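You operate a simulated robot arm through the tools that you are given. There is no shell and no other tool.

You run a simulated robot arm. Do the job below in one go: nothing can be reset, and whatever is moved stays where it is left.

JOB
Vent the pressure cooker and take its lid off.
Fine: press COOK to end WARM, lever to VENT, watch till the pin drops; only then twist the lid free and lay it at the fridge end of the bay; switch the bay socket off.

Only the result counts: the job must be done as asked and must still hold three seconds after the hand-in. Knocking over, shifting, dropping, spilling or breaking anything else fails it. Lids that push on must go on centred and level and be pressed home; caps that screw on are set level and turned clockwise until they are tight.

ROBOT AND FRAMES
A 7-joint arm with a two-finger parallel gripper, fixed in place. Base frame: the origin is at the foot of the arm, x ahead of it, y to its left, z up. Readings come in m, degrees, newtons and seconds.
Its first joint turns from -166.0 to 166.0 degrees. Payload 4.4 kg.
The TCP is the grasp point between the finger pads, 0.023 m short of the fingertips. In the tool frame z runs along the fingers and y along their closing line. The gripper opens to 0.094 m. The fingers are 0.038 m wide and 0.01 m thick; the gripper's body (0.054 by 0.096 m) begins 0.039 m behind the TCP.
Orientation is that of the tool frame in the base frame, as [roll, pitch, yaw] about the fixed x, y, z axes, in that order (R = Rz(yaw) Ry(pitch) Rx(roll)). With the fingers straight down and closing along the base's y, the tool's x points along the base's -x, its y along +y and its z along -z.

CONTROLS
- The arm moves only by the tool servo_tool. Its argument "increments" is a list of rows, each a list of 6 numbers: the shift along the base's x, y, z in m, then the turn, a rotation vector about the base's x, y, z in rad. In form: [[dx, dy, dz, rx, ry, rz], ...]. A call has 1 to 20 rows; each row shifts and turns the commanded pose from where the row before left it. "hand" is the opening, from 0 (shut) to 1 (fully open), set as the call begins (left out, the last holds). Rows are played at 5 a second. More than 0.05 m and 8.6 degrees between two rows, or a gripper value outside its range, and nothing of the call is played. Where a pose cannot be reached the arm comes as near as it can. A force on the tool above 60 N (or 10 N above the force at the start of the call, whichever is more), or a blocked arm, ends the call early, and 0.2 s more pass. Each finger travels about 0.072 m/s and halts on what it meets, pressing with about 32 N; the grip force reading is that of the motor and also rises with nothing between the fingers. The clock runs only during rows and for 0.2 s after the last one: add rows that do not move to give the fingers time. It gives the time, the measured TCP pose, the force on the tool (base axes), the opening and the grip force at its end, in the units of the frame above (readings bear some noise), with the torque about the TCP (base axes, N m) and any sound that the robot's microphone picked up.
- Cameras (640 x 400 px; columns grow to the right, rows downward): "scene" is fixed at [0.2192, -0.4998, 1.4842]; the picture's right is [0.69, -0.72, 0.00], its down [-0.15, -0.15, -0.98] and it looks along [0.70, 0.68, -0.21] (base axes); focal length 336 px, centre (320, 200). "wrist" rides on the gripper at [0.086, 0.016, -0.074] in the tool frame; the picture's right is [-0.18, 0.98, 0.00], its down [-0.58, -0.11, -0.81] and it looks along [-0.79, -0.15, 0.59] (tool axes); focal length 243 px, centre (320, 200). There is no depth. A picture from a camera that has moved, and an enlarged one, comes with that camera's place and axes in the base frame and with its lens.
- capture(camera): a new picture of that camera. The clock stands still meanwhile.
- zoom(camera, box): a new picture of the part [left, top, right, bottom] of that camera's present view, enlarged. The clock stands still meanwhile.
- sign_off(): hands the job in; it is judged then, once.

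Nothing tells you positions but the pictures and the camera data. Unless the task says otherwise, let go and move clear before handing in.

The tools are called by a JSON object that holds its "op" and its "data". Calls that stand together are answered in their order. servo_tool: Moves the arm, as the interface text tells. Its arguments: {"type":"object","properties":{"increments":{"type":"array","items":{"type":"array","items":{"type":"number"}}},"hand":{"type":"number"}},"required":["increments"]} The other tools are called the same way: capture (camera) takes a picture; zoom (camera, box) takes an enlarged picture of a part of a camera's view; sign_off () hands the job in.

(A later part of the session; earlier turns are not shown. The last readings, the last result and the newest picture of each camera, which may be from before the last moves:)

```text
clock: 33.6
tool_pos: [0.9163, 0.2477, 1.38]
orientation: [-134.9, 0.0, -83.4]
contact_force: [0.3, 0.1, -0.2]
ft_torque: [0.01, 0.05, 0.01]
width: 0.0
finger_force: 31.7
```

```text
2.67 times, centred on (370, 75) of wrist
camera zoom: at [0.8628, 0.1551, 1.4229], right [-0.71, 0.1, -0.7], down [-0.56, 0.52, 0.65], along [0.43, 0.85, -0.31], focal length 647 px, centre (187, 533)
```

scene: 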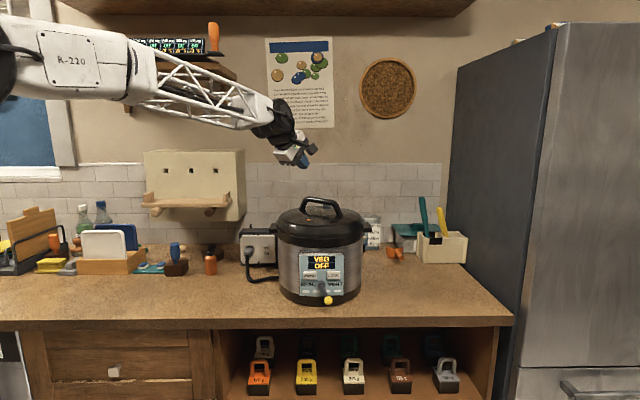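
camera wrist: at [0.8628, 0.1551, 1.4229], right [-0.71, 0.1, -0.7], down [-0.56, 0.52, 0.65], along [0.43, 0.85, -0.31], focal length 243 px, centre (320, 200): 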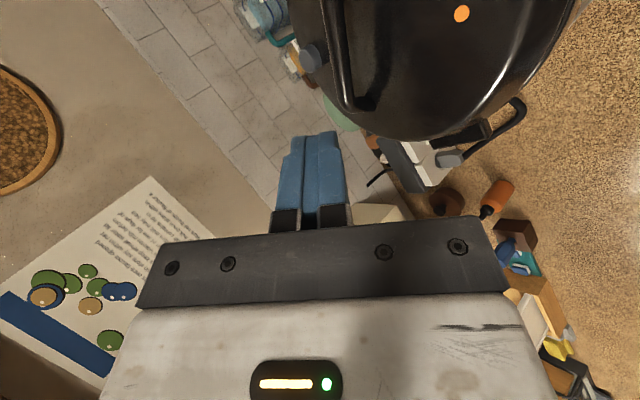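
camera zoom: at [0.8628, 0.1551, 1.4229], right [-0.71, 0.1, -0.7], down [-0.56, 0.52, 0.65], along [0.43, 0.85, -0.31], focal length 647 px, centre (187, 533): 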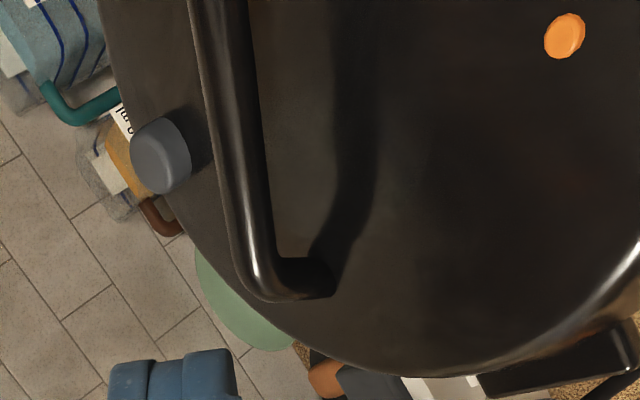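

The bar centre works out at about (1.0345, 0.2815, 1.238), with a tube roughly 18 mm thick and the counter near z 0.92. A 30° tilt gives better finger clearance under the bar than 45°, so I'll reduce the tilt and check that it still reaches the laying spot.

{"op": "servo_tool", "data": {"increments": [[0.01, 0, 0.01, -0.0151, 0.1301, 0], [0.01, 0, 0.01, -0.0151, 0.1301, 0], [0.038, -0.026, 0, 0, 0, 0], [0.038, -0.026, 0, 0, 0, 0], [0.038, -0.026, 0, 0, 0, 0], [0.038, -0.026, 0, 0, 0, 0], [0.038, -0.026, 0, 0, 0, 0], [0.038, -0.026, 0, 0, 0, 0], [0.038, -0.026, -0.01, 0, 0, 0], [0.038, -0.026, -0.02, 0, 0, 0], [0.036, -0.025, -0.02, 0, 0, 0], [0, 0, -0.045, 0, 0, 0], [0, 0, -0.045, 0, 0, 0], [0, 0, -0.045, 0, 0, 0], [0, 0, -0.045, 0, 0, 0], [0, 0, -0.045, 0, 0, 0], [0, 0, -0.045, 0, 0, 0], [0, 0, -0.02, 0, 0, 0], [0, 0, 0, 0, 0, 0]]}}

{"op": "capture", "data": {"camera": "wrist"}}

{"op": "capture", "data": {"camera": "scene"}}

```text
refused: row 10 steps farther than a row can; nothing moved
```

```text
taken
camera wrist: at [0.8628, 0.1551, 1.4229], right [-0.71, 0.1, -0.7], down [-0.56, 0.52, 0.65], along [0.43, 0.85, -0.31], focal length 243 px, centre (320, 200)
```

wrist: 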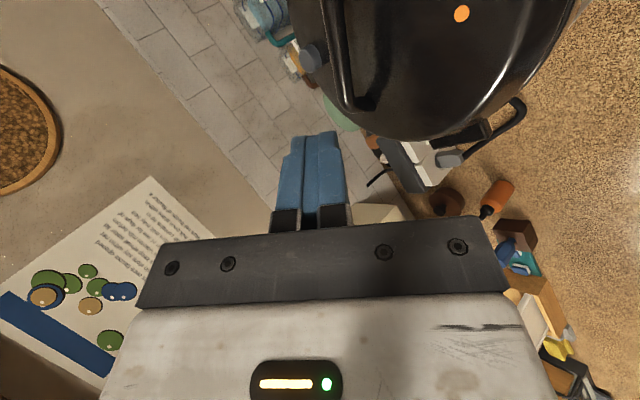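

```text
taken
```

scene: 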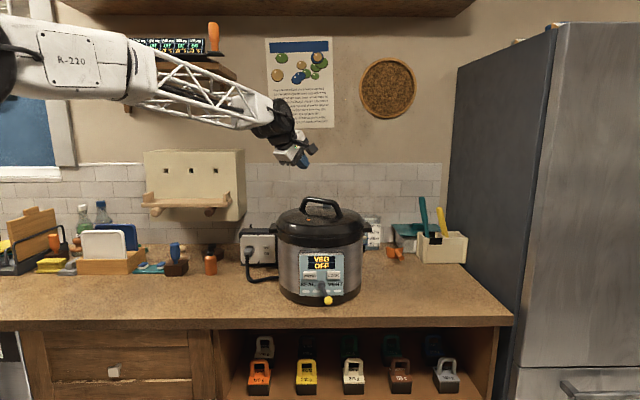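

One row was a hair too long, so nothing moved. I'll repeat the move with shorter rows.

{"op": "servo_tool", "data": {"increments": [[0.01, 0, 0.01, -0.0151, 0.1301, 0], [0.01, 0, 0.01, -0.0151, 0.1301, 0], [0.038, -0.026, 0, 0, 0, 0], [0.038, -0.026, 0, 0, 0, 0], [0.038, -0.026, 0, 0, 0, 0], [0.038, -0.026, 0, 0, 0, 0], [0.038, -0.026, 0, 0, 0, 0], [0.038, -0.026, 0, 0, 0, 0], [0.038, -0.026, 0, 0, 0, 0], [0.038, -0.026, 0, 0, 0, 0], [0.036, -0.025, 0, 0, 0, 0], [0, 0, -0.045, 0, 0, 0], [0, 0, -0.045, 0, 0, 0], [0, 0, -0.045, 0, 0, 0], [0, 0, -0.045, 0, 0, 0], [0, 0, -0.045, 0, 0, 0], [0, 0, -0.045, 0, 0, 0], [0, 0, -0.045, 0, 0, 0], [0, 0, -0.02, 0, 0, 0], [0, 0, 0, 0, 0, 0]]}}

{"op": "capture", "data": {"camera": "wrist"}}

{"op": "capture", "data": {"camera": "scene"}}

```text
clock: 37.8
tool_pos: [1.2497, 0.0339, 1.0663]
orientation: [-149.9, 0.0, -83.5]
contact_force: [0.1, 0.6, -0.7]
ft_torque: [0.04, -0.01, 0.02]
width: 0.0
finger_force: 32.1
out of reach, approached as far as the arm can: row 11
```

```text
taken
camera wrist: at [1.2094, -0.0578, 1.1226], right [-0.87, 0.09, -0.49], down [-0.37, 0.54, 0.75], along [0.33, 0.83, -0.44], focal length 243 px, centre (320, 200)
```

wrist: 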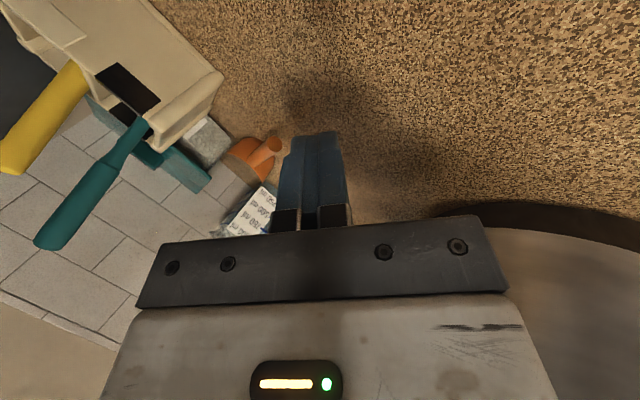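

```text
taken
```

scene: 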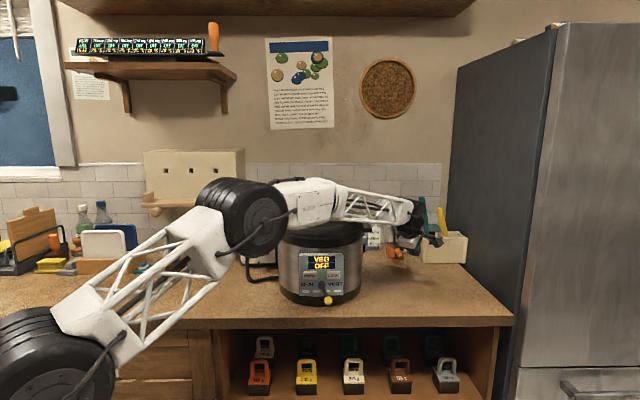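

{"op": "servo_tool", "data": {"increments": [[0.0, -0.015, 0, 0, 0, 0], [0.013, -0.005, 0, 0, 0, 0], [0.013, 0, 0, 0, 0, 0], [0, 0, 0, 0, 0, 0]]}}

{"op": "zoom", "data": {"camera": "scene", "box": [340, 190, 540, 330]}}

```text
clock: 38.8
tool_pos: [1.2742, 0.0132, 1.0663]
orientation: [-149.8, 0.0, -83.4]
contact_force: [-0.6, -0.1, -0.2]
ft_torque: [0.02, 0.0, 0.02]
width: 0.0
finger_force: 32.2
```

```text
2.86 times, centred on (440, 260) of scene
camera zoom: at [0.2192, -0.4998, 1.4842], right [0.69, -0.72, 0.0], down [-0.15, -0.15, -0.98], along [0.7, 0.68, -0.21], focal length 959 px, centre (-23, 29)
```

zoom: 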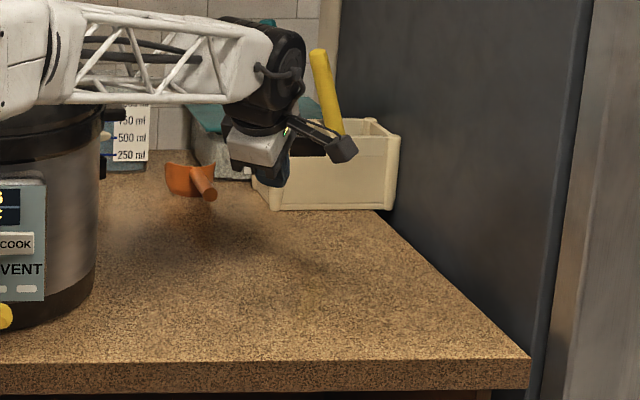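

That spot is reachable at 30° tilt. I'll go back to the handle to a pre-grasp pose 12 cm out along the approach line, with fingers opened to about 4 cm.

{"op": "servo_tool", "data": {"increments": [[0, 0, 0.045, 0, 0, 0], [0, 0, 0.045, 0, 0, 0], [0, 0, 0.045, 0, 0, 0], [0, 0, 0.045, 0, 0, 0], [-0.005, 0, 0.045, 0, 0, 0], [-0.0333, 0.029, 0.0066, 0, 0, 0], [-0.0333, 0.029, 0.0066, 0, 0, 0], [-0.0333, 0.029, 0.0066, 0, 0, 0], [-0.0333, 0.029, 0.0066, 0, 0, 0], [-0.0333, 0.029, 0.0066, 0, 0, 0], [-0.0333, 0.029, 0.0066, 0, 0, 0], [-0.0333, 0.029, 0.0066, 0, 0, 0], [-0.0333, 0.029, 0.0066, 0, 0, 0], [-0.0333, 0.029, 0.0066, 0, 0, 0], [0, 0, 0, 0, 0, 0]], "hand": 0.45}}

{"op": "capture", "data": {"camera": "wrist"}}

{"op": "zoom", "data": {"camera": "scene", "box": [250, 130, 400, 250]}}

```text
clock: 42.0
tool_pos: [0.9695, 0.2766, 1.3513]
orientation: [-150.0, 0.0, -83.5]
contact_force: [0.9, 0.0, -0.4]
ft_torque: [-0.01, 0.03, 0.01]
width: 0.0421
finger_force: 0.1
```

```text
taken
camera wrist: at [0.9292, 0.1841, 1.4071], right [-0.87, 0.09, -0.49], down [-0.37, 0.54, 0.75], along [0.33, 0.84, -0.44], focal length 243 px, centre (320, 200)
```

wrist: 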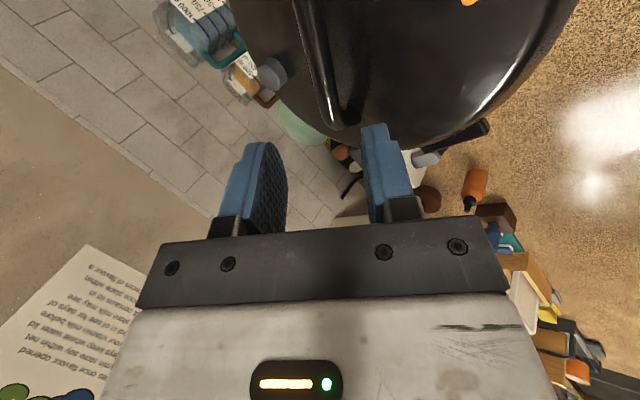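

```text
3.33 times, centred on (325, 190) of scene
camera zoom: at [0.2192, -0.4998, 1.4842], right [0.69, -0.72, 0.0], down [-0.15, -0.15, -0.98], along [0.7, 0.68, -0.21], focal length 1119 px, centre (303, 233)
```

zoom: 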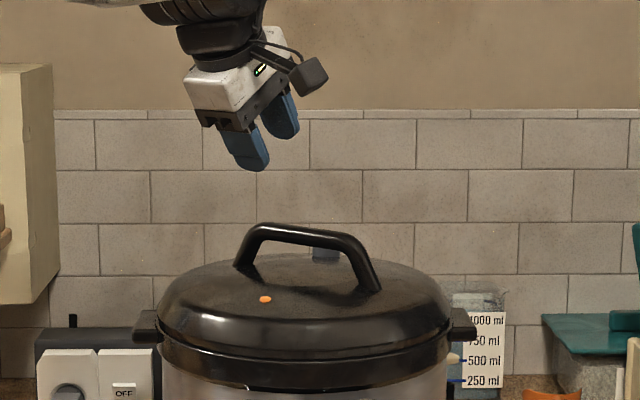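

{"op": "zoom", "data": {"camera": "wrist", "box": [220, 0, 420, 150]}}

```text
2.67 times, centred on (320, 75) of wrist
camera zoom: at [0.9292, 0.1841, 1.4071], right [-0.87, 0.09, -0.49], down [-0.37, 0.54, 0.75], along [0.33, 0.84, -0.44], focal length 647 px, centre (320, 533)
```

zoom: 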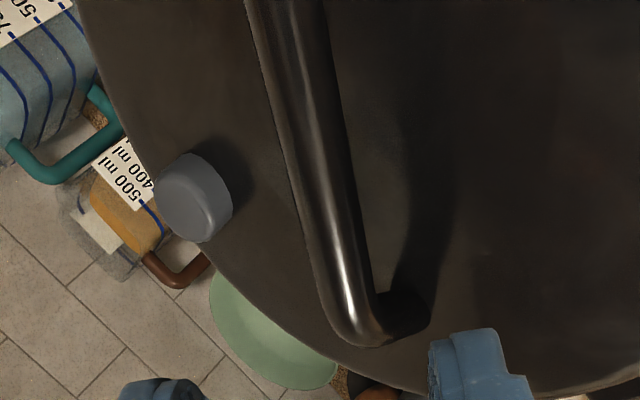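

The bar line is confirmed at (1.035, 0.28, 1.239) and the tool is aligned with it to within about 1.5°. I'll advance most of the way along the approach line and look again.

{"op": "servo_tool", "data": {"increments": [[0.0121, 0.0004, -0.0207, 0, 0, 0.026], [0.0121, 0.0004, -0.0207, 0, 0, 0], [0.0121, 0.0004, -0.0207, 0, 0, 0], [0.0, 0.0, 0.0, 0, 0, 0]]}}

{"op": "capture", "data": {"camera": "wrist"}}

{"op": "zoom", "data": {"camera": "scene", "box": [260, 150, 380, 240]}}

```text
clock: 43.0
tool_pos: [1.0078, 0.2754, 1.2886]
orientation: [-150.0, 0.0, -82.0]
contact_force: [1.5, 0.3, 0.8]
ft_torque: [-0.02, -0.01, 0.02]
width: 0.0425
finger_force: 0.0
```

```text
taken
camera wrist: at [0.9687, 0.1837, 1.3451], right [-0.87, 0.06, -0.49], down [-0.39, 0.53, 0.75], along [0.31, 0.84, -0.44], focal length 243 px, centre (320, 200)
```

wrist: 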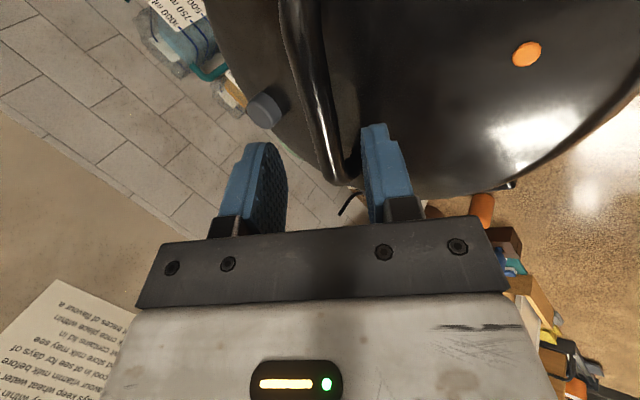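

```text
4.44 times, centred on (320, 195) of scene
camera zoom: at [0.2192, -0.4998, 1.4842], right [0.69, -0.72, 0.0], down [-0.15, -0.15, -0.98], along [0.7, 0.68, -0.21], focal length 1491 px, centre (320, 222)
```

zoom: 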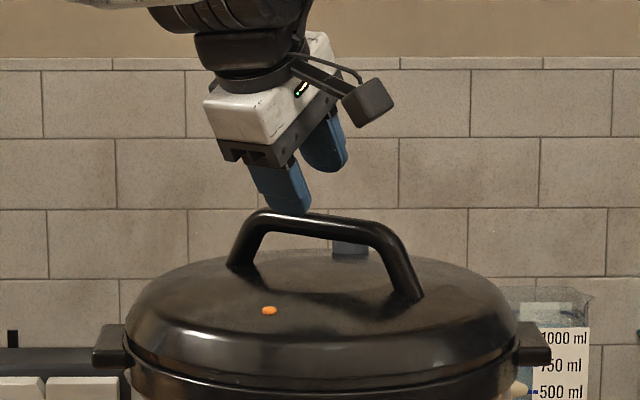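

The bar is centred between the fingers. I'll advance the remaining 4.5 cm.

{"op": "servo_tool", "data": {"increments": [[0.0056, 0.0008, -0.0102, 0, 0, 0], [0.0056, 0.0008, -0.0102, 0, 0, 0], [0.0056, 0.0007, -0.0102, 0, 0, 0], [0.0055, 0.0007, -0.0103, 0, 0, 0], [0.0, 0.0, 0.0, 0, 0, 0]]}}

{"op": "capture", "data": {"camera": "wrist"}}

{"op": "zoom", "data": {"camera": "scene", "box": [280, 170, 370, 230]}}

```text
clock: 44.2
tool_pos: [1.0296, 0.2793, 1.2475]
orientation: [-149.8, 0.0, -82.0]
contact_force: [0.7, -0.6, 0.1]
ft_torque: [0.0, 0.0, -0.01]
width: 0.0424
finger_force: 0.1
```

```text
taken
camera wrist: at [0.9909, 0.1868, 1.3042], right [-0.87, 0.06, -0.49], down [-0.39, 0.53, 0.75], along [0.31, 0.84, -0.44], focal length 243 px, centre (320, 200)
```

wrist: 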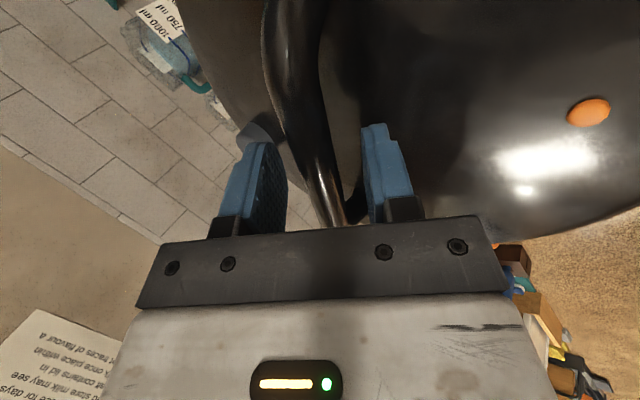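

```text
6.67 times, centred on (325, 200) of scene
camera zoom: at [0.2192, -0.4998, 1.4842], right [0.69, -0.72, 0.0], down [-0.15, -0.15, -0.98], along [0.7, 0.68, -0.21], focal length 2237 px, centre (287, 200)
```

zoom: 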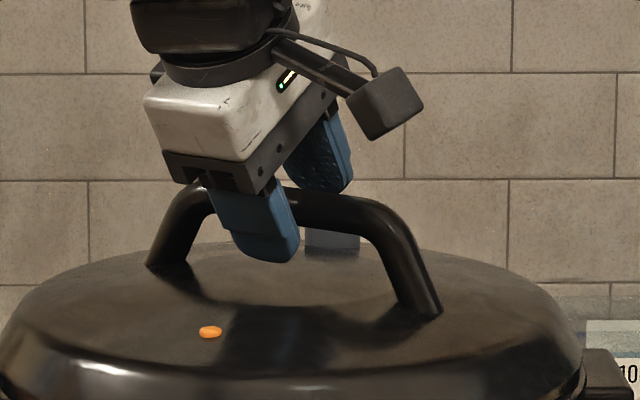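

The bar is between the pads at its midpoint, so I'll close the grip.

{"op": "servo_tool", "data": {"increments": [[0, 0, 0, 0, 0, 0], [0, 0, 0, 0, 0, 0], [0, 0, 0, 0, 0, 0], [0, 0, 0, 0, 0, 0]], "hand": 0}}

{"op": "zoom", "data": {"camera": "scene", "box": [280, 170, 370, 230]}}

{"op": "capture", "data": {"camera": "wrist"}}

```text
clock: 45.2
tool_pos: [1.0298, 0.2803, 1.2492]
orientation: [-149.9, 0.0, -82.0]
contact_force: [42.1, 2.1, 12.1]
ft_torque: [-0.93, -0.71, 0.76]
width: 0.0199
finger_force: 31.8
```

```text
6.67 times, centred on (325, 200) of scene
camera zoom: at [0.2192, -0.4998, 1.4842], right [0.69, -0.72, 0.0], down [-0.15, -0.15, -0.98], along [0.7, 0.68, -0.21], focal length 2237 px, centre (287, 200)
```

zoom: 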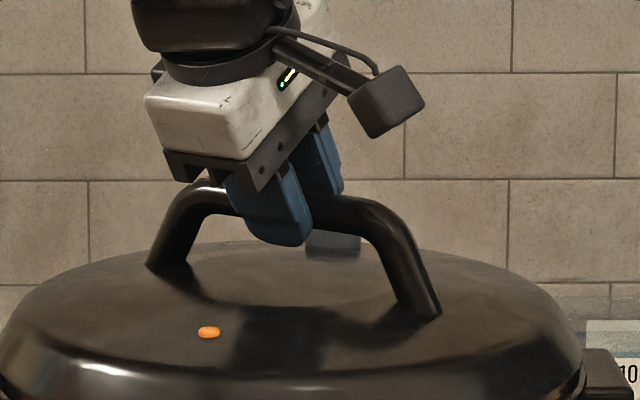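

```text
taken
camera wrist: at [0.9913, 0.1864, 1.305], right [-0.87, 0.06, -0.49], down [-0.39, 0.53, 0.75], along [0.31, 0.84, -0.44], focal length 243 px, centre (320, 200)
```

wrist: 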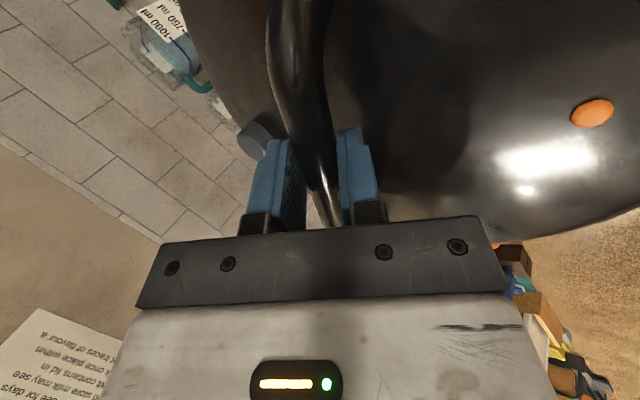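

The grip has closed on the bar (about 20 mm) but with a side load of about 42 N, so I'm off-centre by a few mm. I'll ease the commanded pose along that force to relieve it before twisting.

{"op": "servo_tool", "data": {"increments": [[0.001, 0.0001, 0.0004, 0, 0, 0], [0.001, 0.0001, 0.0004, 0, 0, 0], [0, 0, 0, 0, 0, 0]]}}

```text
clock: 46.0
tool_pos: [1.0313, 0.2805, 1.2482]
orientation: [-150.0, 0.0, -81.9]
contact_force: [-6.4, 1.2, 11.0]
ft_torque: [-0.44, -0.05, 0.22]
width: 0.0196
finger_force: 31.8
```

{"op": "servo_tool", "data": {"increments": [[-0.0002, 0, 0.0005, 0, 0, 0], [0, 0, 0, 0, 0, 0]]}}

{"op": "zoom", "data": {"camera": "scene", "box": [230, 180, 390, 310]}}

```text
clock: 46.6
tool_pos: [1.0303, 0.2798, 1.2481]
orientation: [-150.1, 0.0, -82.1]
contact_force: [-3.1, 7.5, 6.1]
ft_torque: [-0.05, 0.01, 0.58]
width: 0.0197
finger_force: 32.1
```

```text
3.08 times, centred on (310, 245) of scene
camera zoom: at [0.2192, -0.4998, 1.4842], right [0.69, -0.72, 0.0], down [-0.15, -0.15, -0.98], along [0.7, 0.68, -0.21], focal length 1032 px, centre (351, 62)
```

zoom: 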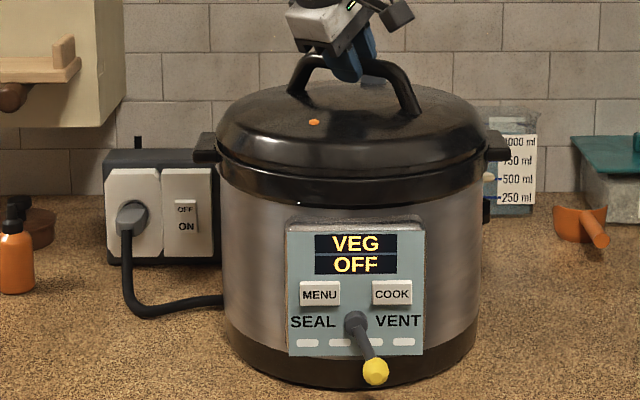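

Forces are low now. I noticed a tiny white mark on the black rim, so I'll look at it closely for twist hints.

{"op": "zoom", "data": {"camera": "scene", "box": [275, 225, 325, 255]}}

{"op": "zoom", "data": {"camera": "scene", "box": [315, 225, 365, 255]}}

```text
12.80 times, centred on (300, 240) of scene
camera zoom: at [0.2192, -0.4998, 1.4842], right [0.69, -0.72, 0.0], down [-0.15, -0.15, -0.98], along [0.7, 0.68, -0.21], focal length 4295 px, centre (576, -312)
```

zoom: 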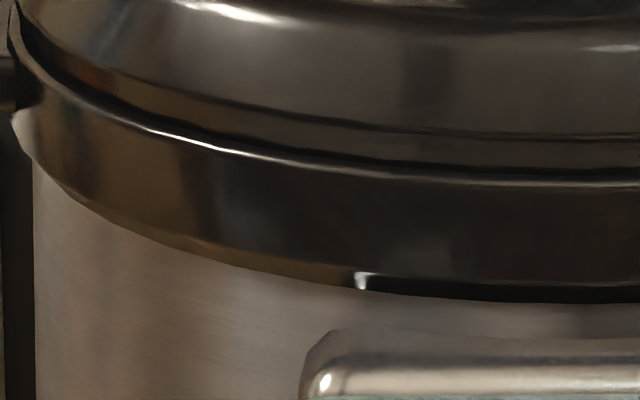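

```text
12.80 times, centred on (340, 240) of scene
camera zoom: at [0.2192, -0.4998, 1.4842], right [0.69, -0.72, 0.0], down [-0.15, -0.15, -0.98], along [0.7, 0.68, -0.21], focal length 4295 px, centre (64, -312)
```

zoom: 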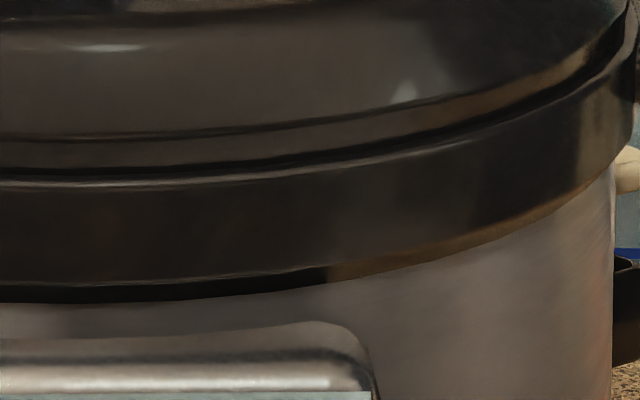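

That mark is only a gap at the panel; the lid's lower seam is near z 1.156. Now I'll twist gently anticlockwise about the lid axis in small steps, watching force and torque.

{"op": "servo_tool", "data": {"increments": [[0, -0.00016, 0, 0, 0, 0.035], [0, -0.00016, 0, 0, 0, 0.035], [0, 0, 0, 0, 0, 0]]}}

{"op": "zoom", "data": {"camera": "scene", "box": [230, 180, 390, 310]}}

```text
clock: 47.4
tool_pos: [1.0307, 0.2792, 1.249]
orientation: [-149.9, -0.1, -78.1]
contact_force: [2.3, -0.5, 0.9]
ft_torque: [0.92, 0.14, -0.36]
width: 0.0199
finger_force: 32.1
```

```text
3.08 times, centred on (310, 245) of scene
camera zoom: at [0.2192, -0.4998, 1.4842], right [0.69, -0.72, 0.0], down [-0.15, -0.15, -0.98], along [0.7, 0.68, -0.21], focal length 1032 px, centre (351, 62)
```

zoom: 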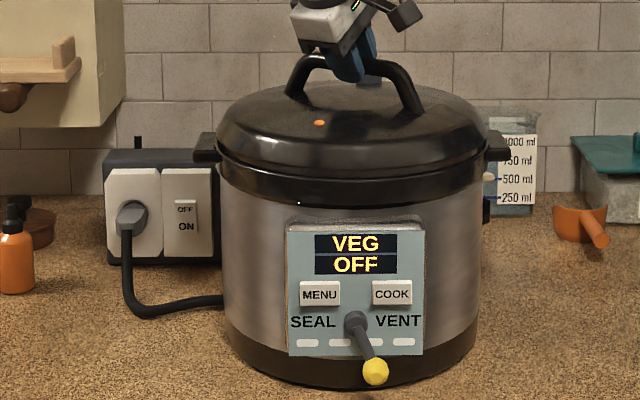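

The pin mark moved right by just the amount expected, so the lid turns freely anticlockwise. I'll continue.

{"op": "servo_tool", "data": {"increments": [[0, -0.0002, 0, 0, 0, 0.05], [0.0, -0.0002, 0, 0, 0, 0.05], [0.0, -0.0002, 0, 0, 0, 0.05], [0.0001, -0.0002, 0, 0, 0, 0.05], [0, 0, 0, 0, 0, 0]]}}

{"op": "zoom", "data": {"camera": "scene", "box": [230, 180, 390, 310]}}

```text
clock: 48.6
tool_pos: [1.0316, 0.2787, 1.2482]
orientation: [-150.0, 0.0, -66.5]
contact_force: [-0.4, 0.2, 0.0]
ft_torque: [0.37, 0.2, 0.05]
width: 0.0197
finger_force: 31.8
```

```text
3.08 times, centred on (310, 245) of scene
camera zoom: at [0.2192, -0.4998, 1.4842], right [0.69, -0.72, 0.0], down [-0.15, -0.15, -0.98], along [0.7, 0.68, -0.21], focal length 1032 px, centre (351, 62)
```

zoom: 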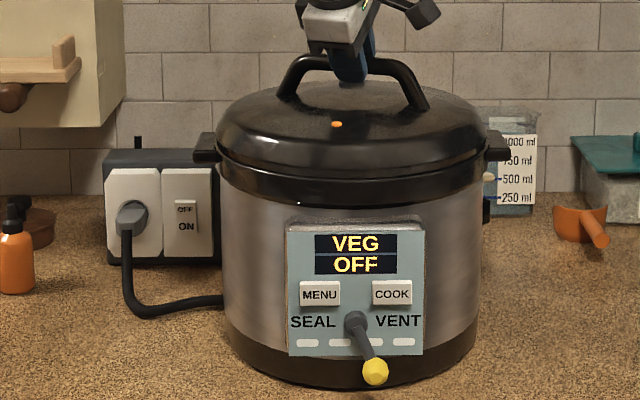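

{"op": "servo_tool", "data": {"increments": [[0.0001, -0.0002, 0, 0, 0, 0.05], [0.0001, -0.0002, 0, 0, 0, 0.05], [0.0001, -0.0002, 0, 0, 0, 0.05], [0.0001, -0.0002, 0, 0, 0, 0.05], [0, 0, 0, 0, 0, 0]]}}

{"op": "zoom", "data": {"camera": "scene", "box": [230, 180, 390, 310]}}

```text
clock: 49.8
tool_pos: [1.0329, 0.2789, 1.2477]
orientation: [-150.0, 0.0, -55.1]
contact_force: [0.6, 0.6, 0.5]
ft_torque: [0.08, 0.13, 0.11]
width: 0.02
finger_force: 32.1
```

```text
3.08 times, centred on (310, 245) of scene
camera zoom: at [0.2192, -0.4998, 1.4842], right [0.69, -0.72, 0.0], down [-0.15, -0.15, -0.98], along [0.7, 0.68, -0.21], focal length 1032 px, centre (351, 62)
```

zoom: 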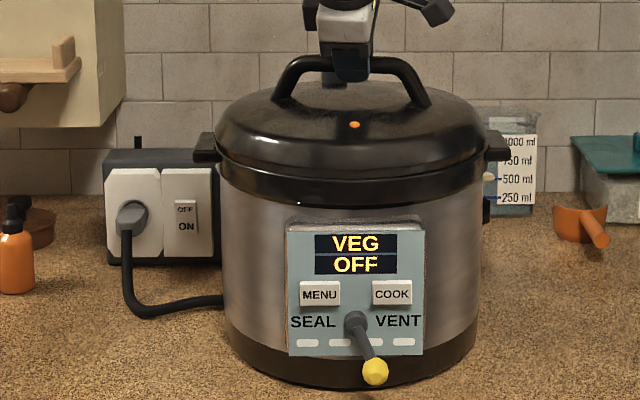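

{"op": "servo_tool", "data": {"increments": [[0.0002, -0.0001, 0, 0, 0, 0.05], [0.0002, -0.0001, 0, 0, 0, 0.05], [0.0002, -0.0001, 0, 0, 0, 0.05], [0, 0, 0, 0, 0, 0]]}}

{"op": "zoom", "data": {"camera": "scene", "box": [230, 180, 390, 310]}}

```text
clock: 50.8
tool_pos: [1.0316, 0.2775, 1.2492]
orientation: [-149.9, 0.0, -46.5]
contact_force: [-0.9, -1.6, -0.5]
ft_torque: [0.02, 0.07, 0.07]
width: 0.0194
finger_force: 32.4
```

```text
3.08 times, centred on (310, 245) of scene
camera zoom: at [0.2192, -0.4998, 1.4842], right [0.69, -0.72, 0.0], down [-0.15, -0.15, -0.98], along [0.7, 0.68, -0.21], focal length 1032 px, centre (351, 62)
```

zoom: 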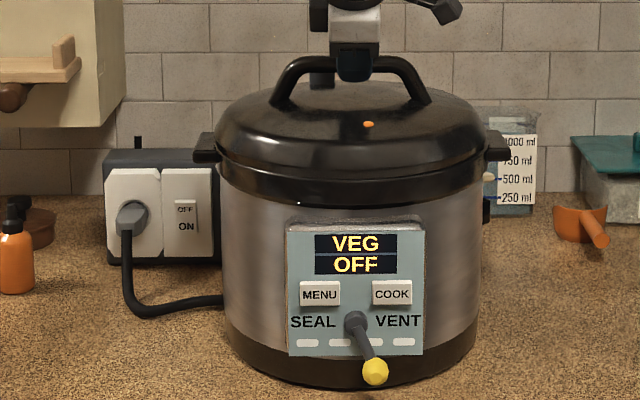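

The lid has turned about 35° with hardly any resistance, and the bar is now square to the counter. I'll test-lift by a few millimetres.

{"op": "servo_tool", "data": {"increments": [[0, 0, 0.0015, 0, 0, 0], [0, 0, 0, 0, 0, 0]]}}

```text
clock: 51.4
tool_pos: [1.0322, 0.2772, 1.2498]
orientation: [-150.0, 0.1, -46.4]
contact_force: [-5.1, 0.5, -11.9]
ft_torque: [-0.15, 0.11, 0.14]
width: 0.0194
finger_force: 32.0
```

{"op": "servo_tool", "data": {"increments": [[0, 0, 0.0015, 0, 0, 0], [0, 0, 0, 0, 0, 0]]}}

```text
clock: 52.0
tool_pos: [1.0327, 0.2767, 1.2491]
orientation: [-150.1, 0.1, -46.6]
contact_force: [-13.1, -0.8, -27.5]
ft_torque: [-0.12, 0.26, 0.18]
width: 0.0197
finger_force: 32.3
```

The lid is still held, with the pull rising to 27 N. I'll lower back and twist farther until it meets a stop.

{"op": "servo_tool", "data": {"increments": [[0, 0, -0.003, 0, 0, 0], [0.0002, -0.0001, 0, 0, 0, 0.05], [0.0002, -0.0001, 0, 0, 0, 0.05], [0, 0, 0, 0, 0, 0]]}}

```text
clock: 53.0
tool_pos: [1.0329, 0.276, 1.2492]
orientation: [-149.8, -0.2, -40.9]
contact_force: [1.6, -0.3, -7.8]
ft_torque: [-0.13, -0.09, 0.06]
width: 0.0194
finger_force: 32.2
```

{"op": "servo_tool", "data": {"increments": [[0.0002, -0.0001, -0.0005, 0, 0, 0.05], [0.0002, -0.0001, 0, 0, 0, 0.05], [0.0002, -0.0001, 0, 0, 0, 0.05], [0, 0, 0, 0, 0, 0]]}}

{"op": "zoom", "data": {"camera": "scene", "box": [230, 180, 390, 310]}}

```text
clock: 54.0
tool_pos: [1.0334, 0.2769, 1.2485]
orientation: [-149.9, -0.1, -32.2]
contact_force: [1.9, 2.7, -2.9]
ft_torque: [0.3, 0.45, -0.13]
width: 0.0194
finger_force: 32.0
```

```text
3.08 times, centred on (310, 245) of scene
camera zoom: at [0.2192, -0.4998, 1.4842], right [0.69, -0.72, 0.0], down [-0.15, -0.15, -0.98], along [0.7, 0.68, -0.21], focal length 1032 px, centre (351, 62)
```

zoom: 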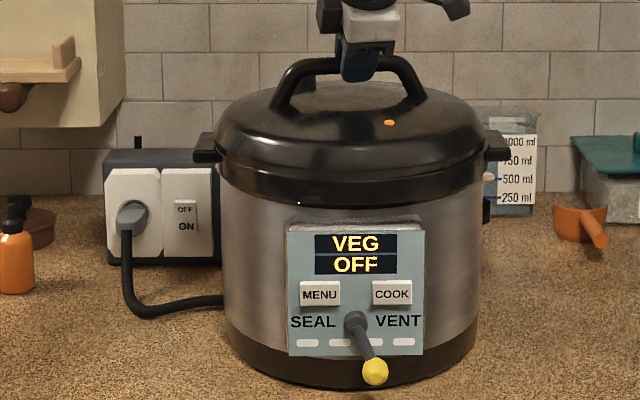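

{"op": "servo_tool", "data": {"increments": [[0, 0, 0.0015, 0, 0, 0], [0, 0, 0.001, 0, 0, 0], [0, 0, 0, 0, 0, 0]]}}

```text
clock: 54.8
tool_pos: [1.0346, 0.2767, 1.2489]
orientation: [-150.1, 0.2, -32.3]
contact_force: [-4.8, 1.9, -24.3]
ft_torque: [0.0, 0.27, 0.13]
width: 0.0195
finger_force: 32.0
```

{"op": "servo_tool", "data": {"increments": [[0, 0, -0.0025, 0, 0, 0], [0.0002, 0, 0, 0, 0, 0.05], [0.0002, 0, 0, 0, 0, 0.05], [0.0002, 0, 0, 0, 0, 0.05], [0.0002, 0, 0, 0, 0, 0.05], [0, 0, 0, 0, 0, 0]]}}

{"op": "zoom", "data": {"camera": "scene", "box": [230, 180, 390, 310]}}

```text
clock: 56.2
tool_pos: [1.0351, 0.2764, 1.2491]
orientation: [-149.9, -0.1, -20.8]
contact_force: [11.5, 4.2, -2.4]
ft_torque: [0.15, 0.07, -0.11]
width: 0.0195
finger_force: 32.0
```

```text
3.08 times, centred on (310, 245) of scene
camera zoom: at [0.2192, -0.4998, 1.4842], right [0.69, -0.72, 0.0], down [-0.15, -0.15, -0.98], along [0.7, 0.68, -0.21], focal length 1032 px, centre (351, 62)
```

zoom: 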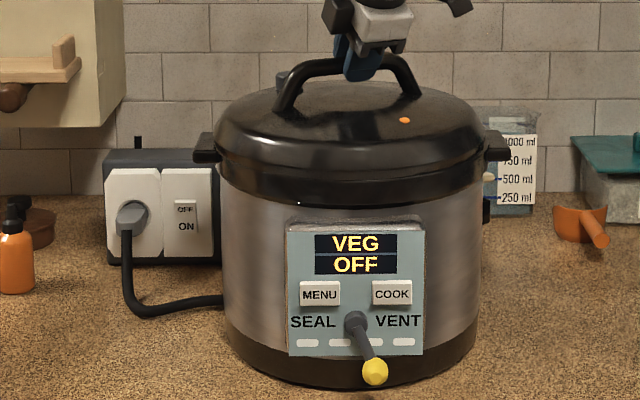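

{"op": "servo_tool", "data": {"increments": [[0.0003, 0.0001, 0.001, 0, 0, 0], [0.0002, 0.0001, 0.0015, 0, 0, 0], [0, 0, 0, 0, 0, 0]]}}

```text
clock: 57.0
tool_pos: [1.035, 0.2757, 1.2492]
orientation: [-150.0, 0.0, -20.8]
contact_force: [-14.6, -2.7, -19.5]
ft_torque: [-0.11, 0.5, 0.2]
width: 0.0198
finger_force: 31.8
```

{"op": "servo_tool", "data": {"increments": [[-0.0004, 0, -0.0025, 0, 0, 0], [0.0002, 0.0001, 0, 0, 0, 0.05], [0.0002, 0.0001, 0, 0, 0, 0.05], [0.0002, 0.0001, 0, 0, 0, 0.05], [0.0001, 0.0002, 0, 0, 0, 0.05], [0, 0, 0, 0, 0, 0]]}}

{"op": "zoom", "data": {"camera": "scene", "box": [230, 180, 390, 310]}}

```text
clock: 58.4
tool_pos: [1.0349, 0.2778, 1.2489]
orientation: [-149.9, -0.1, -9.4]
contact_force: [18.7, 9.3, 5.8]
ft_torque: [0.38, 0.56, -1.03]
width: 0.0219
finger_force: 32.5
```

```text
3.08 times, centred on (310, 245) of scene
camera zoom: at [0.2192, -0.4998, 1.4842], right [0.69, -0.72, 0.0], down [-0.15, -0.15, -0.98], along [0.7, 0.68, -0.21], focal length 1032 px, centre (351, 62)
```

zoom: 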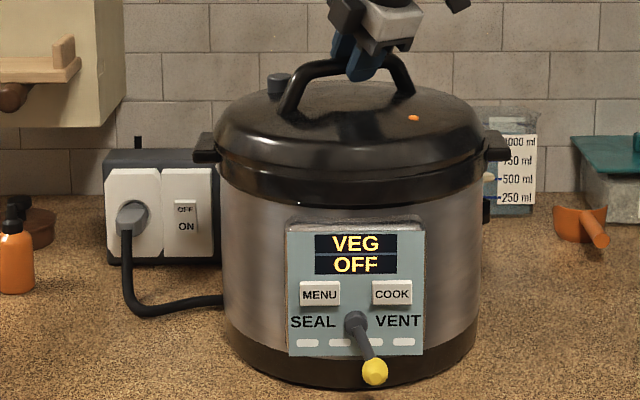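

Torque has risen to about 1 N·m and the bar has begun to turn in the pads, so the lid seems to be at its stop, about 70° round. I'll ease back slightly and test-lift.

{"op": "servo_tool", "data": {"increments": [[0.0006, 0.0003, 0, 0, 0, -0.03], [0, 0, 0.0015, 0, 0, 0], [0, 0, 0.0015, 0, 0, 0], [0, 0, 0, 0, 0, 0]]}}

```text
clock: 59.4
tool_pos: [1.0366, 0.2772, 1.2491]
orientation: [-150.0, 0.0, -11.0]
contact_force: [0.0, -2.6, -16.0]
ft_torque: [-0.24, -0.23, -0.05]
width: 0.0197
finger_force: 32.2
```

{"op": "servo_tool", "data": {"increments": [[0, 0, 0.0015, 0, 0, 0], [0, 0, 0, 0, 0, 0]]}}

{"op": "zoom", "data": {"camera": "scene", "box": [230, 180, 390, 310]}}

{"op": "capture", "data": {"camera": "wrist"}}

```text
clock: 60.0
tool_pos: [1.0354, 0.2762, 1.2495]
orientation: [-150.0, 0.2, -11.1]
contact_force: [1.9, -9.7, -38.2]
ft_torque: [-0.28, -0.03, 0.09]
width: 0.0198
finger_force: 31.9
```

```text
3.08 times, centred on (310, 245) of scene
camera zoom: at [0.2192, -0.4998, 1.4842], right [0.69, -0.72, 0.0], down [-0.15, -0.15, -0.98], along [0.7, 0.68, -0.21], focal length 1032 px, centre (351, 62)
```

zoom: 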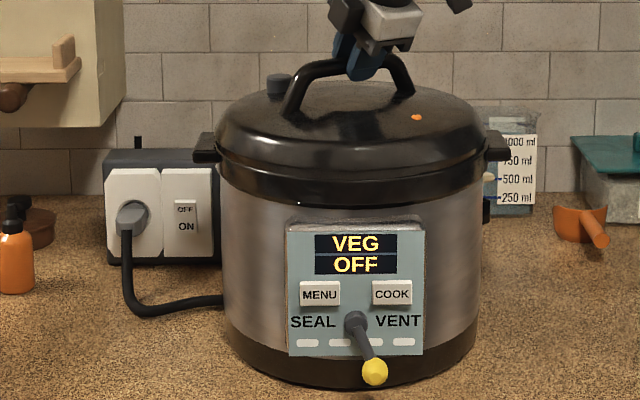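

```text
taken
camera wrist: at [1.1118, 0.2102, 1.3059], right [-0.35, -0.8, -0.49], down [-0.63, -0.19, 0.75], along [-0.7, 0.57, -0.44], focal length 243 px, centre (320, 200)
```

wrist: 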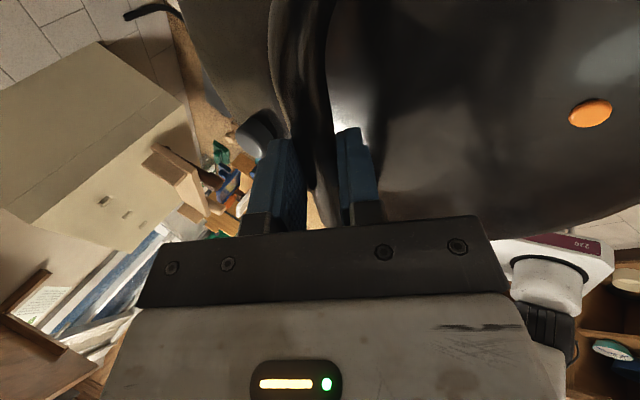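

The pull reached 38 N without release, but the lid turned a few more degrees once the side load was relieved. That suggests the earlier resistance was a jam rather than the end stop. I'll lower, unload, and twist on.

{"op": "servo_tool", "data": {"increments": [[0, 0, -0.0045, 0, 0, 0], [0.0002, 0.0, 0, 0, 0, 0.03], [0.0001, 0.0, 0, 0, 0, 0.03], [0, 0, 0, 0, 0, 0]]}}

{"op": "zoom", "data": {"camera": "scene", "box": [230, 180, 390, 310]}}

```text
clock: 61.0
tool_pos: [1.0376, 0.279, 1.2492]
orientation: [-149.9, -0.1, -7.6]
contact_force: [0.6, 1.4, -2.8]
ft_torque: [0.06, 0.23, 0.01]
width: 0.0198
finger_force: 32.1
```

```text
3.08 times, centred on (310, 245) of scene
camera zoom: at [0.2192, -0.4998, 1.4842], right [0.69, -0.72, 0.0], down [-0.15, -0.15, -0.98], along [0.7, 0.68, -0.21], focal length 1032 px, centre (351, 62)
```

zoom: 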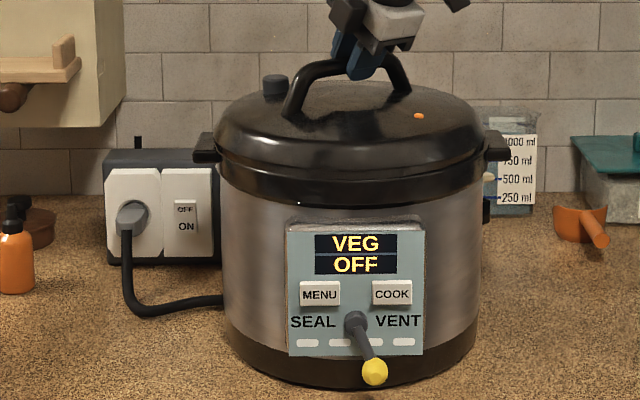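

No resistance now, so it was only a jam. I'll continue twisting, keeping the side forces near zero.

{"op": "servo_tool", "data": {"increments": [[0.0002, 0.0, 0, 0, 0, 0.05], [0.0002, 0.0001, 0, 0, 0, 0.05], [0.0002, 0.0001, 0, 0, 0, 0.05], [0, 0, 0, 0, 0, 0]]}}

{"op": "zoom", "data": {"camera": "scene", "box": [230, 180, 390, 310]}}

```text
clock: 62.0
tool_pos: [1.0352, 0.2773, 1.2499]
orientation: [-150.0, 0.0, 0.9]
contact_force: [4.4, 2.5, 4.0]
ft_torque: [0.03, 0.0, -0.77]
width: 0.0197
finger_force: 31.9
```

```text
3.08 times, centred on (310, 245) of scene
camera zoom: at [0.2192, -0.4998, 1.4842], right [0.69, -0.72, 0.0], down [-0.15, -0.15, -0.98], along [0.7, 0.68, -0.21], focal length 1032 px, centre (351, 62)
```

zoom: 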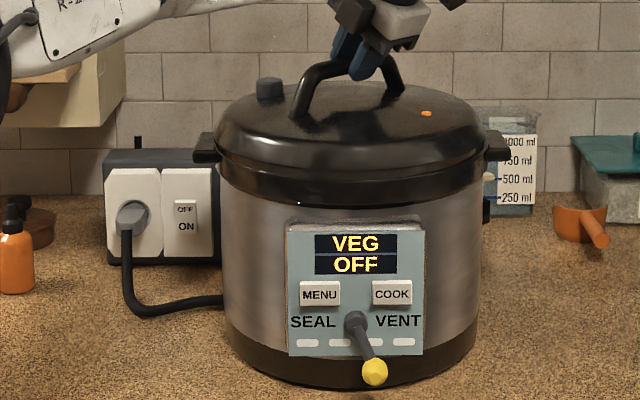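

{"op": "servo_tool", "data": {"increments": [[0, 0, 0.0015, 0, 0, 0], [0, 0, 0.0015, 0, 0, 0], [0, 0, 0, 0, 0, 0]]}}

{"op": "capture", "data": {"camera": "scene"}}

```text
clock: 62.8
tool_pos: [1.0376, 0.2784, 1.2497]
orientation: [-149.8, 0.2, 0.9]
contact_force: [-21.5, -7.6, -16.7]
ft_torque: [-0.21, 0.84, 0.2]
width: 0.0197
finger_force: 31.8
```

```text
taken
```

scene: 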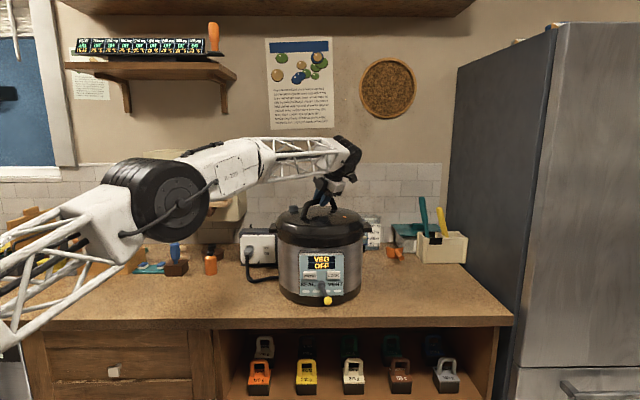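

Still held at about 83°. I'll keep a light upward preload while twisting on, so the lid will rise by itself if it comes free, and trim out the side force as I go.

{"op": "servo_tool", "data": {"increments": [[-0.0007, -0.0003, -0.001, 0, 0, 0], [0.0002, 0.0001, 0, 0, 0, 0.05], [0.0001, 0.0001, 0, 0, 0, 0.05], [0, 0, 0, 0, 0, 0]]}}

{"op": "zoom", "data": {"camera": "scene", "box": [230, 180, 390, 310]}}

```text
clock: 63.8
tool_pos: [1.0368, 0.2788, 1.2505]
orientation: [-149.9, -0.1, 6.7]
contact_force: [4.1, 0.4, -9.6]
ft_torque: [0.04, -0.42, -0.1]
width: 0.0196
finger_force: 32.3
```

```text
3.08 times, centred on (310, 245) of scene
camera zoom: at [0.2192, -0.4998, 1.4842], right [0.69, -0.72, 0.0], down [-0.15, -0.15, -0.98], along [0.7, 0.68, -0.21], focal length 1032 px, centre (351, 62)
```

zoom: 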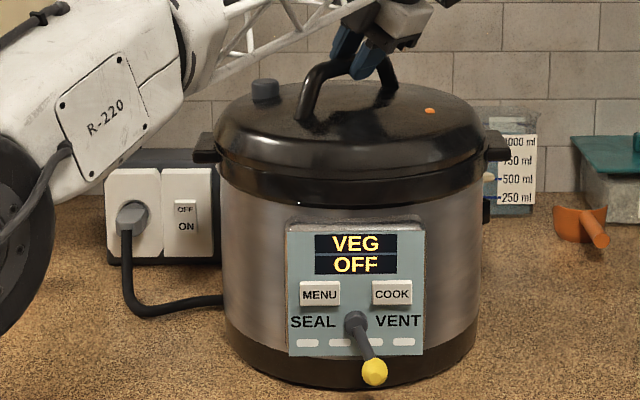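

{"op": "capture", "data": {"camera": "scene"}}

{"op": "zoom", "data": {"camera": "scene", "box": [265, 185, 375, 260]}}

```text
taken
```

scene: 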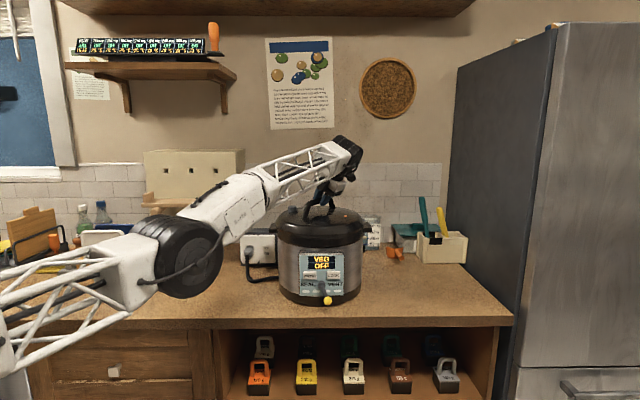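

```text
5.33 times, centred on (320, 222) of scene
camera zoom: at [0.2192, -0.4998, 1.4842], right [0.69, -0.72, 0.0], down [-0.15, -0.15, -0.98], along [0.7, 0.68, -0.21], focal length 1790 px, centre (320, 80)
```

zoom: 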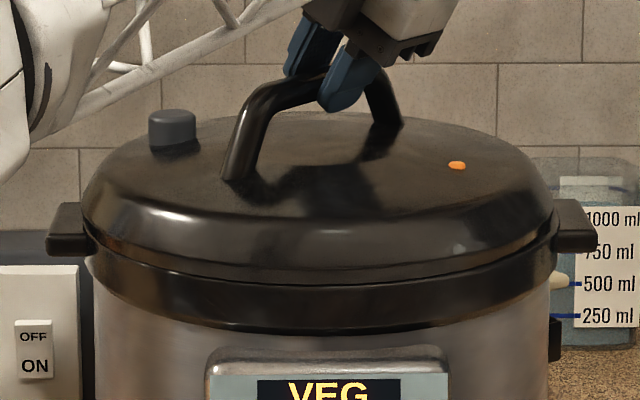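

{"op": "servo_tool", "data": {"increments": [[0.0001, 0, 0.0015, 0, 0, 0], [0, 0, 0, 0, 0, 0]]}}

```text
clock: 64.4
tool_pos: [1.0356, 0.2788, 1.2507]
orientation: [-150.1, 0.0, 6.7]
contact_force: [-5.7, 0.1, -19.4]
ft_torque: [-0.15, -0.03, 0.15]
width: 0.0195
finger_force: 31.5
```

Still held at 89°, and the elbow is getting low, so I won't go farther this way. The release may be a narrow window between my test angles. I'll scan back clockwise with a steady light upward pull and watch for the lid to rise.

{"op": "servo_tool", "data": {"increments": [[-0.0002, -0.0001, -0.0008, 0, 0, -0.05], [-0.0002, -0.0001, 0, 0, 0, -0.05], [-0.0002, -0.0001, 0, 0, 0, -0.05], [0, 0, 0, 0, 0, 0]]}}

```text
clock: 65.4
tool_pos: [1.0358, 0.2769, 1.2507]
orientation: [-149.9, 0.0, -1.8]
contact_force: [1.9, -0.4, -13.3]
ft_torque: [-0.13, -0.23, 0.06]
width: 0.0198
finger_force: 32.3
```

{"op": "servo_tool", "data": {"increments": [[-0.0002, -0.0001, 0, 0, 0, -0.05], [-0.0002, 0, 0, 0, 0, -0.05], [-0.0002, 0, 0, 0, 0, -0.05], [0, 0, 0, 0, 0, 0]]}}

{"op": "zoom", "data": {"camera": "scene", "box": [265, 185, 375, 260]}}

```text
clock: 66.4
tool_pos: [1.0357, 0.2776, 1.2503]
orientation: [-149.9, 0.0, -10.5]
contact_force: [1.4, 0.4, -13.6]
ft_torque: [-0.03, -0.03, -0.09]
width: 0.0197
finger_force: 31.6
```

```text
5.33 times, centred on (320, 222) of scene
camera zoom: at [0.2192, -0.4998, 1.4842], right [0.69, -0.72, 0.0], down [-0.15, -0.15, -0.98], along [0.7, 0.68, -0.21], focal length 1790 px, centre (320, 80)
```

zoom: 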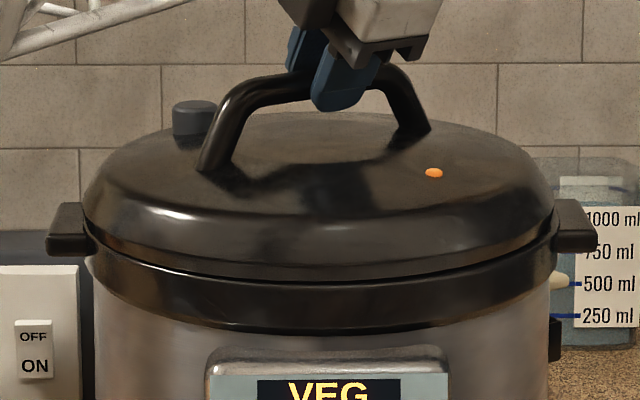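

The side forces and torques have gone to almost nothing and the pull sits steady at about 13 N, as if the lid now hangs free. I'll lift a little more to check.

{"op": "servo_tool", "data": {"increments": [[0, 0, 0.0015, 0, 0, 0], [0, 0, 0.0015, 0, 0, 0], [0, 0, 0, 0, 0, 0]]}}

{"op": "zoom", "data": {"camera": "scene", "box": [265, 185, 375, 260]}}

```text
clock: 67.2
tool_pos: [1.0345, 0.277, 1.2522]
orientation: [-150.0, 0.0, -10.5]
contact_force: [0.1, -0.5, -31.0]
ft_torque: [-0.19, -0.01, -0.05]
width: 0.0198
finger_force: 31.9
```

```text
5.33 times, centred on (320, 222) of scene
camera zoom: at [0.2192, -0.4998, 1.4842], right [0.69, -0.72, 0.0], down [-0.15, -0.15, -0.98], along [0.7, 0.68, -0.21], focal length 1790 px, centre (320, 80)
```

zoom: 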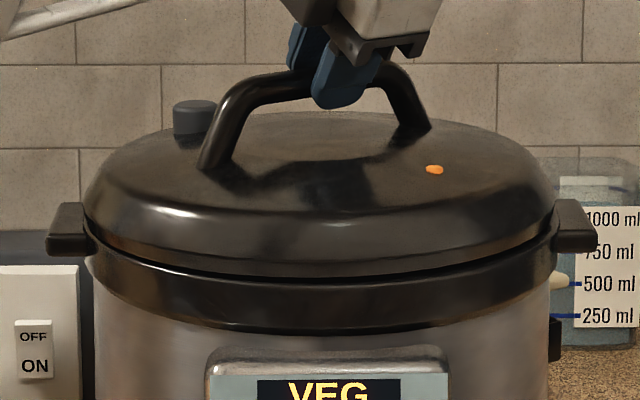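

The lid has risen about 2 mm at this angle, and the gap at the rim has opened. I'll continue lifting gently.

{"op": "servo_tool", "data": {"increments": [[0, 0, 0.0015, 0, 0, 0], [0, 0, 0, 0, 0, 0]]}}

```text
clock: 67.8
tool_pos: [1.0357, 0.2787, 1.2547]
orientation: [-150.0, 0.0, -10.4]
contact_force: [1.4, -0.9, -30.6]
ft_torque: [-0.24, -0.14, -0.03]
width: 0.0197
finger_force: 32.1
```

{"op": "zoom", "data": {"camera": "scene", "box": [230, 180, 390, 310]}}

{"op": "zoom", "data": {"camera": "scene", "box": [265, 185, 375, 260]}}

```text
3.08 times, centred on (310, 245) of scene
camera zoom: at [0.2192, -0.4998, 1.4842], right [0.69, -0.72, 0.0], down [-0.15, -0.15, -0.98], along [0.7, 0.68, -0.21], focal length 1032 px, centre (351, 62)
```

zoom: 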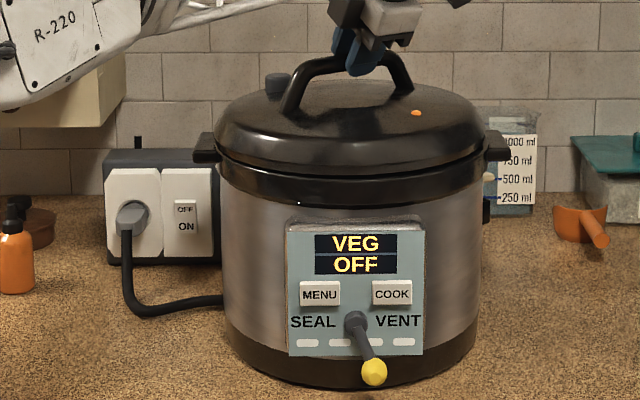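

```text
5.33 times, centred on (320, 222) of scene
camera zoom: at [0.2192, -0.4998, 1.4842], right [0.69, -0.72, 0.0], down [-0.15, -0.15, -0.98], along [0.7, 0.68, -0.21], focal length 1790 px, centre (320, 80)
```

zoom: 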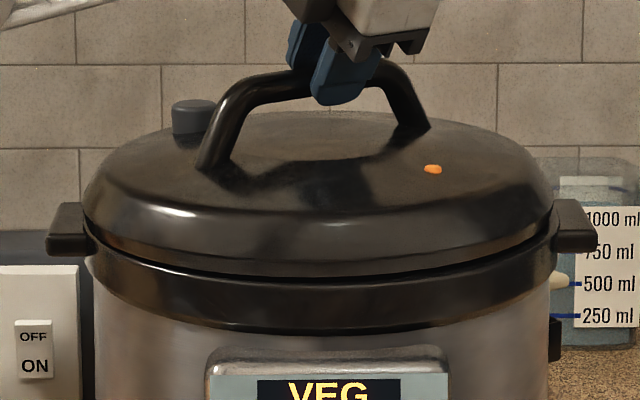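

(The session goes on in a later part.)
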